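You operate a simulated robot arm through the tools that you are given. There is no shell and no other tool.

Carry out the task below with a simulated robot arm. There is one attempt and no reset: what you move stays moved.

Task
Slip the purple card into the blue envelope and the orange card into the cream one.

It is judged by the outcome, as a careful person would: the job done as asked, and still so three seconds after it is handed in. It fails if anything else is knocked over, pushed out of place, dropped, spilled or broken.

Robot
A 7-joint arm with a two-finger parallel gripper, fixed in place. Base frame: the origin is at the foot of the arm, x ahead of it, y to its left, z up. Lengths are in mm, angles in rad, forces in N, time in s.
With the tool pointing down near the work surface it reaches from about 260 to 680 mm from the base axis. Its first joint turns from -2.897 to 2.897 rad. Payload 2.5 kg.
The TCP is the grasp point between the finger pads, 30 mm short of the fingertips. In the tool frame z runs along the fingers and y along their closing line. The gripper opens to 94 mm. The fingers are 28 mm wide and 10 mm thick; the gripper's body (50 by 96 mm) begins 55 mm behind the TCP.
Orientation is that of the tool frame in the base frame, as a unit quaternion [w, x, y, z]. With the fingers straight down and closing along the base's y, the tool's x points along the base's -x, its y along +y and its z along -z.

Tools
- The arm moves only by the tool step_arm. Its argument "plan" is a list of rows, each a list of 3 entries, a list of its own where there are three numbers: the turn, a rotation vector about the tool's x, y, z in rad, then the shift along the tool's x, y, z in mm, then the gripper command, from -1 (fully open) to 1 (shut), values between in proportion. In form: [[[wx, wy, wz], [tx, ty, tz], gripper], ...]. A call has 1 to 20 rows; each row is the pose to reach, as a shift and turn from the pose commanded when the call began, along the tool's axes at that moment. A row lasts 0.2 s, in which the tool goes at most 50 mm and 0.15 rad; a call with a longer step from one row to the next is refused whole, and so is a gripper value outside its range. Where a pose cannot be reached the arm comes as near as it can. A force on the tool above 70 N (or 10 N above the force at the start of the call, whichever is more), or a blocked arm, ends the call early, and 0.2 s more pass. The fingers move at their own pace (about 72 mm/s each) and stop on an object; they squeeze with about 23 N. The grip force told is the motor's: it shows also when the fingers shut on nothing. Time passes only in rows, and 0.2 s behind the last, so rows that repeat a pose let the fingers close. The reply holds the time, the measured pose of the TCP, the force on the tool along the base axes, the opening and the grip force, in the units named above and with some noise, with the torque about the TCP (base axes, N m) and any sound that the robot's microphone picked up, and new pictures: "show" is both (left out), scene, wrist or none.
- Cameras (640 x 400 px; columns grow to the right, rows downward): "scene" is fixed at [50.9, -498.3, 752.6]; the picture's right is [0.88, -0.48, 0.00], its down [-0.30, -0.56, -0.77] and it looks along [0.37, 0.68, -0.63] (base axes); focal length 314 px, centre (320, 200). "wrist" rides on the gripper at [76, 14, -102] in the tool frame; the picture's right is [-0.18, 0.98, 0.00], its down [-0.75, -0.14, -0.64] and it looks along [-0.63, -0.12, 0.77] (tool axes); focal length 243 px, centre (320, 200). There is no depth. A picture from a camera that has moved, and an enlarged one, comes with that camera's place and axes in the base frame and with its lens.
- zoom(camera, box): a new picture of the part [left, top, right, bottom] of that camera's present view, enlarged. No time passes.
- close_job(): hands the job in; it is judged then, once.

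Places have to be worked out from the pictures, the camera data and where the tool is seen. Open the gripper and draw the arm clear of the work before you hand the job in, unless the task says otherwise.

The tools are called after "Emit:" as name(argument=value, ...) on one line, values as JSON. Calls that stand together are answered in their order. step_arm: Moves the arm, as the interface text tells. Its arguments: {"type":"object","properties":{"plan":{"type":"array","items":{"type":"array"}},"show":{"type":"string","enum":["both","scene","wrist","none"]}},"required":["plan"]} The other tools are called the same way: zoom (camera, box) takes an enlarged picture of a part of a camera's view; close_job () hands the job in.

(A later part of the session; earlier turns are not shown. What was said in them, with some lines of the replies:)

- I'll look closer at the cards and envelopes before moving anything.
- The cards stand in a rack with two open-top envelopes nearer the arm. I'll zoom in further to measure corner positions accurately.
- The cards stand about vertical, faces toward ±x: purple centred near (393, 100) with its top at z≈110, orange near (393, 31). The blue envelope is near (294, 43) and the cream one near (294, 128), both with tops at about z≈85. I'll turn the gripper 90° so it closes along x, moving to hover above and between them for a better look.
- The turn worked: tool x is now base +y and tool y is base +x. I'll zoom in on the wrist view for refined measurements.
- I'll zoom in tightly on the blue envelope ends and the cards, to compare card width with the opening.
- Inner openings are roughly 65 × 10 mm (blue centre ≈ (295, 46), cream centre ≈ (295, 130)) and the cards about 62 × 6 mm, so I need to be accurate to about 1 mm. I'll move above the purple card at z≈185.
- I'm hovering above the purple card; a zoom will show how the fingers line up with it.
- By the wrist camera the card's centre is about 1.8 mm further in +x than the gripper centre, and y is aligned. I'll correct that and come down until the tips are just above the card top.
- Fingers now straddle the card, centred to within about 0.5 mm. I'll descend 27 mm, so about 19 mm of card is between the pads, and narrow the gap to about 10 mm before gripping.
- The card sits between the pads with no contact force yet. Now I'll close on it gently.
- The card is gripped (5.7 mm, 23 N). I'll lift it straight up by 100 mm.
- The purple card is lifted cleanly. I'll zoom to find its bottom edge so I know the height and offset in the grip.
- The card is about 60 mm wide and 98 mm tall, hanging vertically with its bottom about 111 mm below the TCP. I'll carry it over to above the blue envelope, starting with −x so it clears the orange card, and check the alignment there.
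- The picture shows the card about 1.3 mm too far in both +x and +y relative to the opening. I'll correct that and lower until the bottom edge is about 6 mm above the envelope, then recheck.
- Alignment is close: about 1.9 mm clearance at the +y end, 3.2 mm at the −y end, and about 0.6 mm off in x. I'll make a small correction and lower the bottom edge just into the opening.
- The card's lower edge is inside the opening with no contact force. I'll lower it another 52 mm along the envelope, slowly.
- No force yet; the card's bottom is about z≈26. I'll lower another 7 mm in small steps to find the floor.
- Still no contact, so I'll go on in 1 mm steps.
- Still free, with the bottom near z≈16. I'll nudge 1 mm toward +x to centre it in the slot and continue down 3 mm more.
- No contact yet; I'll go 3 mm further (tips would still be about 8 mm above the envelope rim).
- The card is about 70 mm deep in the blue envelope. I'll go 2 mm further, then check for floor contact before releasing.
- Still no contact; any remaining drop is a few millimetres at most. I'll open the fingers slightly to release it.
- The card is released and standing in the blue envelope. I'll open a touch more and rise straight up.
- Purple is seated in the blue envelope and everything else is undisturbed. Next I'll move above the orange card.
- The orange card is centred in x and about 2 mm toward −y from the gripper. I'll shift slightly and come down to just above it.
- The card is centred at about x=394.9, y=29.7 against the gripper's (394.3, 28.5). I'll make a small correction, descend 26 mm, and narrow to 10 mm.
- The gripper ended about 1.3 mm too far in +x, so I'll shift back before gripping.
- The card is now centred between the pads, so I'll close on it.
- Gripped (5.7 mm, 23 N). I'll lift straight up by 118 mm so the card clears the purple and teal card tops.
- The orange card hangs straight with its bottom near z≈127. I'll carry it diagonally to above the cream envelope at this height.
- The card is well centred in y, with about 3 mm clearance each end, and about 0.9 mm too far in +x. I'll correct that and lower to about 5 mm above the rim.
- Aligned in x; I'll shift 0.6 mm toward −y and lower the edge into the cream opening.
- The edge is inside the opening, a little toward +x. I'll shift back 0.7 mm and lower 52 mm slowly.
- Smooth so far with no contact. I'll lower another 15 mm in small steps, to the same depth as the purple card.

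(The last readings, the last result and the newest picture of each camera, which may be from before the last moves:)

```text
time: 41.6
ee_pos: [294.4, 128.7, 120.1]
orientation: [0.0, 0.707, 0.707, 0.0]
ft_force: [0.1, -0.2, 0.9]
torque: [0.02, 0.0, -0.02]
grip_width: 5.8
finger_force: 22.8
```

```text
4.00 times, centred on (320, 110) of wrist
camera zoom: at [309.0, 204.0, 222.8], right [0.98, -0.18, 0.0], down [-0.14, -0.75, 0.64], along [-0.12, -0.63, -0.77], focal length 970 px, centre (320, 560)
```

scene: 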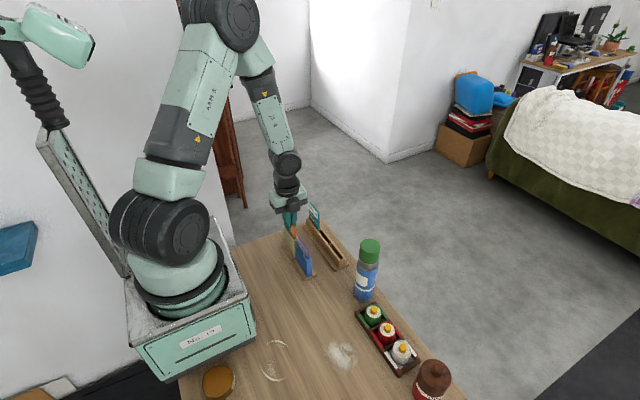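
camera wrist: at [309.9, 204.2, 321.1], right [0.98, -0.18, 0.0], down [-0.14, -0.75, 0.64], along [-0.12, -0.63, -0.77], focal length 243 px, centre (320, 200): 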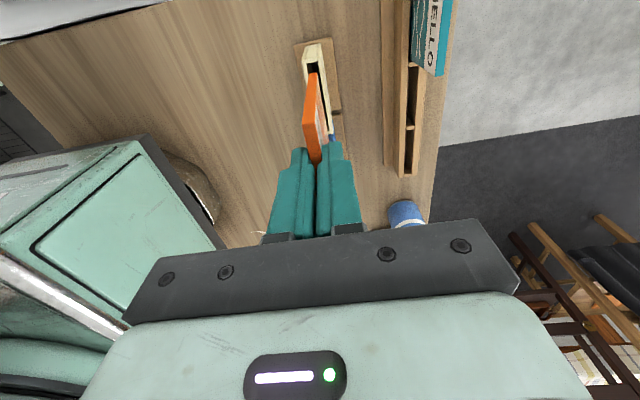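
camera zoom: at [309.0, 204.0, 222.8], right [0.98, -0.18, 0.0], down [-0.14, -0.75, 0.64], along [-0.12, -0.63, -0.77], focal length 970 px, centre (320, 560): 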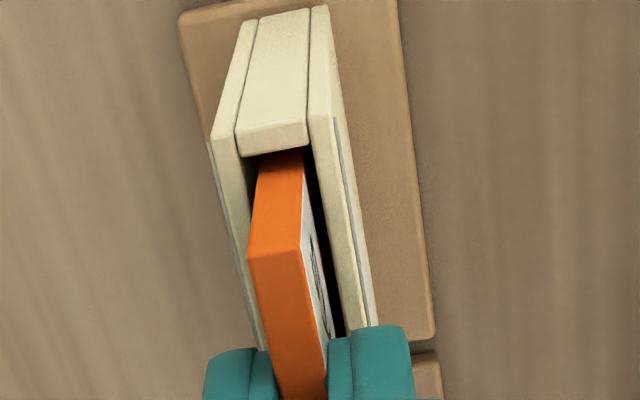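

At seating depth. One more millimetre down, then I'll open gently to release.

Emit:
step_arm(plan=[[[0, 0, 0], [0, 0, 1], 1], [[0, 0, 0], [0, 0, 1.3], 1], [[0, 0, 0], [0, 0, 1.3], 0.85], [[0, 0, 0], [0, 0, 1.3], 0.75], [[0, 0, 0], [0, 0, 1.3], 0.7], [[0, 0, 0], [0, 0, 1.3], 0.7]], show="none")

Emit:
zoom(camera="scene", box=[264, 215, 328, 255])

Emit:
zoom(camera="wrist", box=[240, 60, 400, 160])

```text
time: 43.0
ee_pos: [295.0, 128.3, 119.3]
orientation: [-0.001, 0.707, 0.707, 0.0]
ft_force: [-1.3, 0.5, -0.4]
torque: [-0.03, -0.04, 0.02]
grip_width: 14.1
finger_force: 0.0
```

```text
10.00 times, centred on (296, 235) of scene
camera zoom: at [50.9, -498.3, 752.6], right [0.88, -0.48, 0.0], down [-0.3, -0.56, -0.77], along [0.37, 0.68, -0.63], focal length 3144 px, centre (560, -150)
```

zoom: 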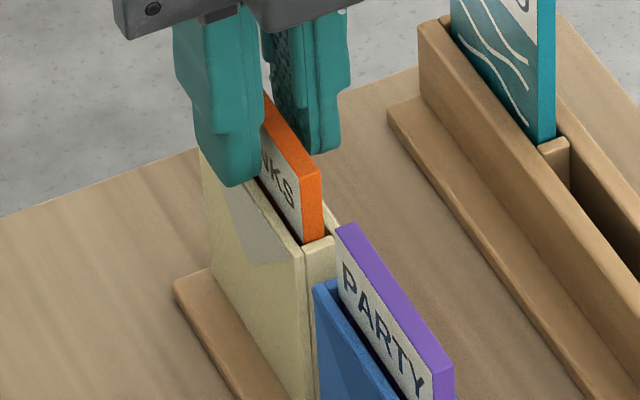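

```text
4.00 times, centred on (320, 110) of wrist
camera zoom: at [308.9, 204.3, 222.4], right [0.98, -0.18, 0.0], down [-0.14, -0.75, 0.64], along [-0.12, -0.63, -0.77], focal length 970 px, centre (320, 560)
```

zoom: 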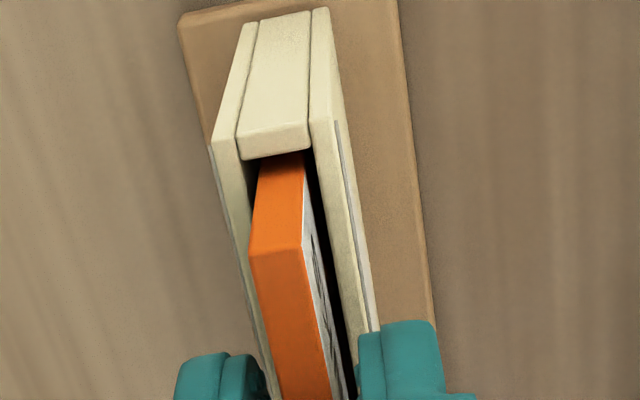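

The orange card is released and seated. I'll rise straight up, then open fully and check the result.

Emit:
step_arm(plan=[[[0, 0, 0], [0, 0, 0], 0.55], [[0, 0, 0], [0, 0, -4], 0.5], [[0, 0, 0], [0, 0, -12], 0.4], [[0, 0, 0], [0, 0, -24], 0.3], [[0, 0, 0], [0, 0, -40], 0.3], [[0, 0, 0], [0, 0, -60], 0.3], [[0, 0, 0], [0, 0, -85], 0], [[0, 0, 0], [0, 0, -110], -0.5], [[0, 0, 0], [0, 0, -140], -1], [[0, 0, 0], [0, 0, -165], -1], [[0, 0, 0], [20, 0, -180], -1], [[0, 0, 0], [50, 0, -190], -1], [[0, 0, 0], [80, 0, -195], -1], [[0, 0, 0], [80, 0, -195], -1]])

Emit:
zoom(camera="scene", box=[272, 200, 368, 260])

Emit:
zoom(camera="scene", box=[240, 200, 460, 400])

```text
time: 46.0
ee_pos: [296.6, 209.4, 311.7]
orientation: [0.0, 0.709, 0.705, 0.0]
ft_force: [-0.2, -0.4, 0.0]
torque: [0.0, 0.05, -0.02]
grip_width: 93.9
finger_force: 0.0
camera wrist: at [310.5, 283.7, 415.5], right [0.98, -0.19, 0.0], down [-0.15, -0.75, 0.64], along [-0.12, -0.63, -0.77], focal length 243 px, centre (320, 200)
```

scene: 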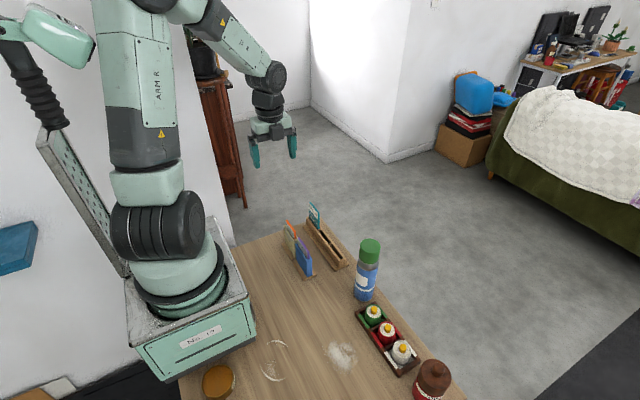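
wrist: 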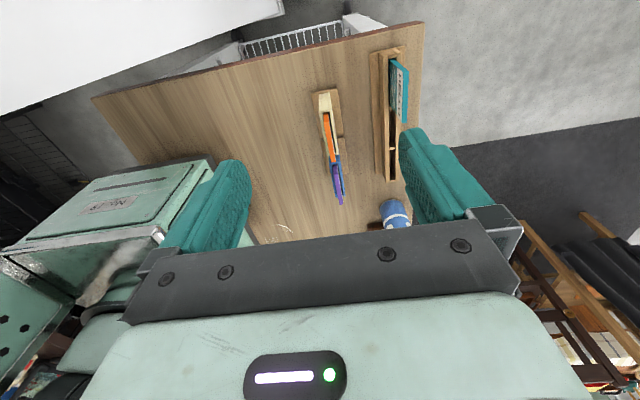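

```text
6.67 times, centred on (320, 230) of scene
camera zoom: at [50.9, -498.3, 752.6], right [0.88, -0.48, 0.0], down [-0.3, -0.56, -0.77], along [0.37, 0.68, -0.63], focal length 2096 px, centre (320, 0)
```

zoom: 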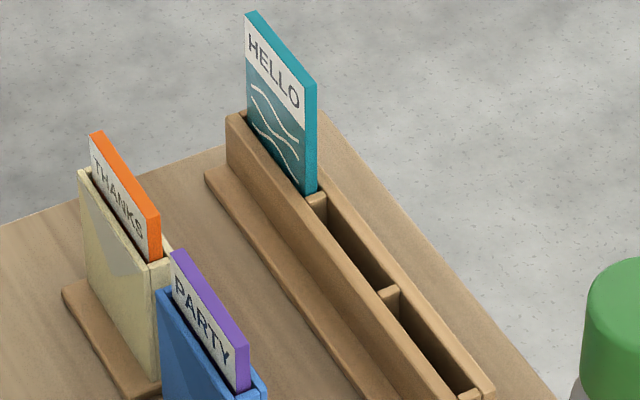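

```text
2.00 times, centred on (350, 300) of scene
camera zoom: at [50.9, -498.3, 752.6], right [0.88, -0.48, 0.0], down [-0.3, -0.56, -0.77], along [0.37, 0.68, -0.63], focal length 629 px, centre (260, 0)
```

zoom: 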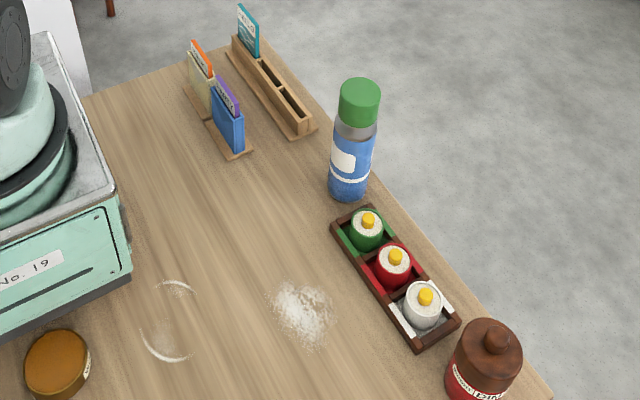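

The purple card stands in the blue envelope and the orange card in the cream one. The teal card, rack, bottle and tray look undisturbed. The gripper is open and clear of the work, so I'm handing in the job.

Emit:
close_job()

```text
The job is handed in.
```

The purple card is in the blue envelope and the orange card is in the cream one. Each card is about 70 mm deep, with its top edge still showing above the rim.

In the last pictures before I handed it in, both cards were standing steadily. The teal card, rack, bottle and paint tray looked undisturbed. I left the gripper open and clear of the table.
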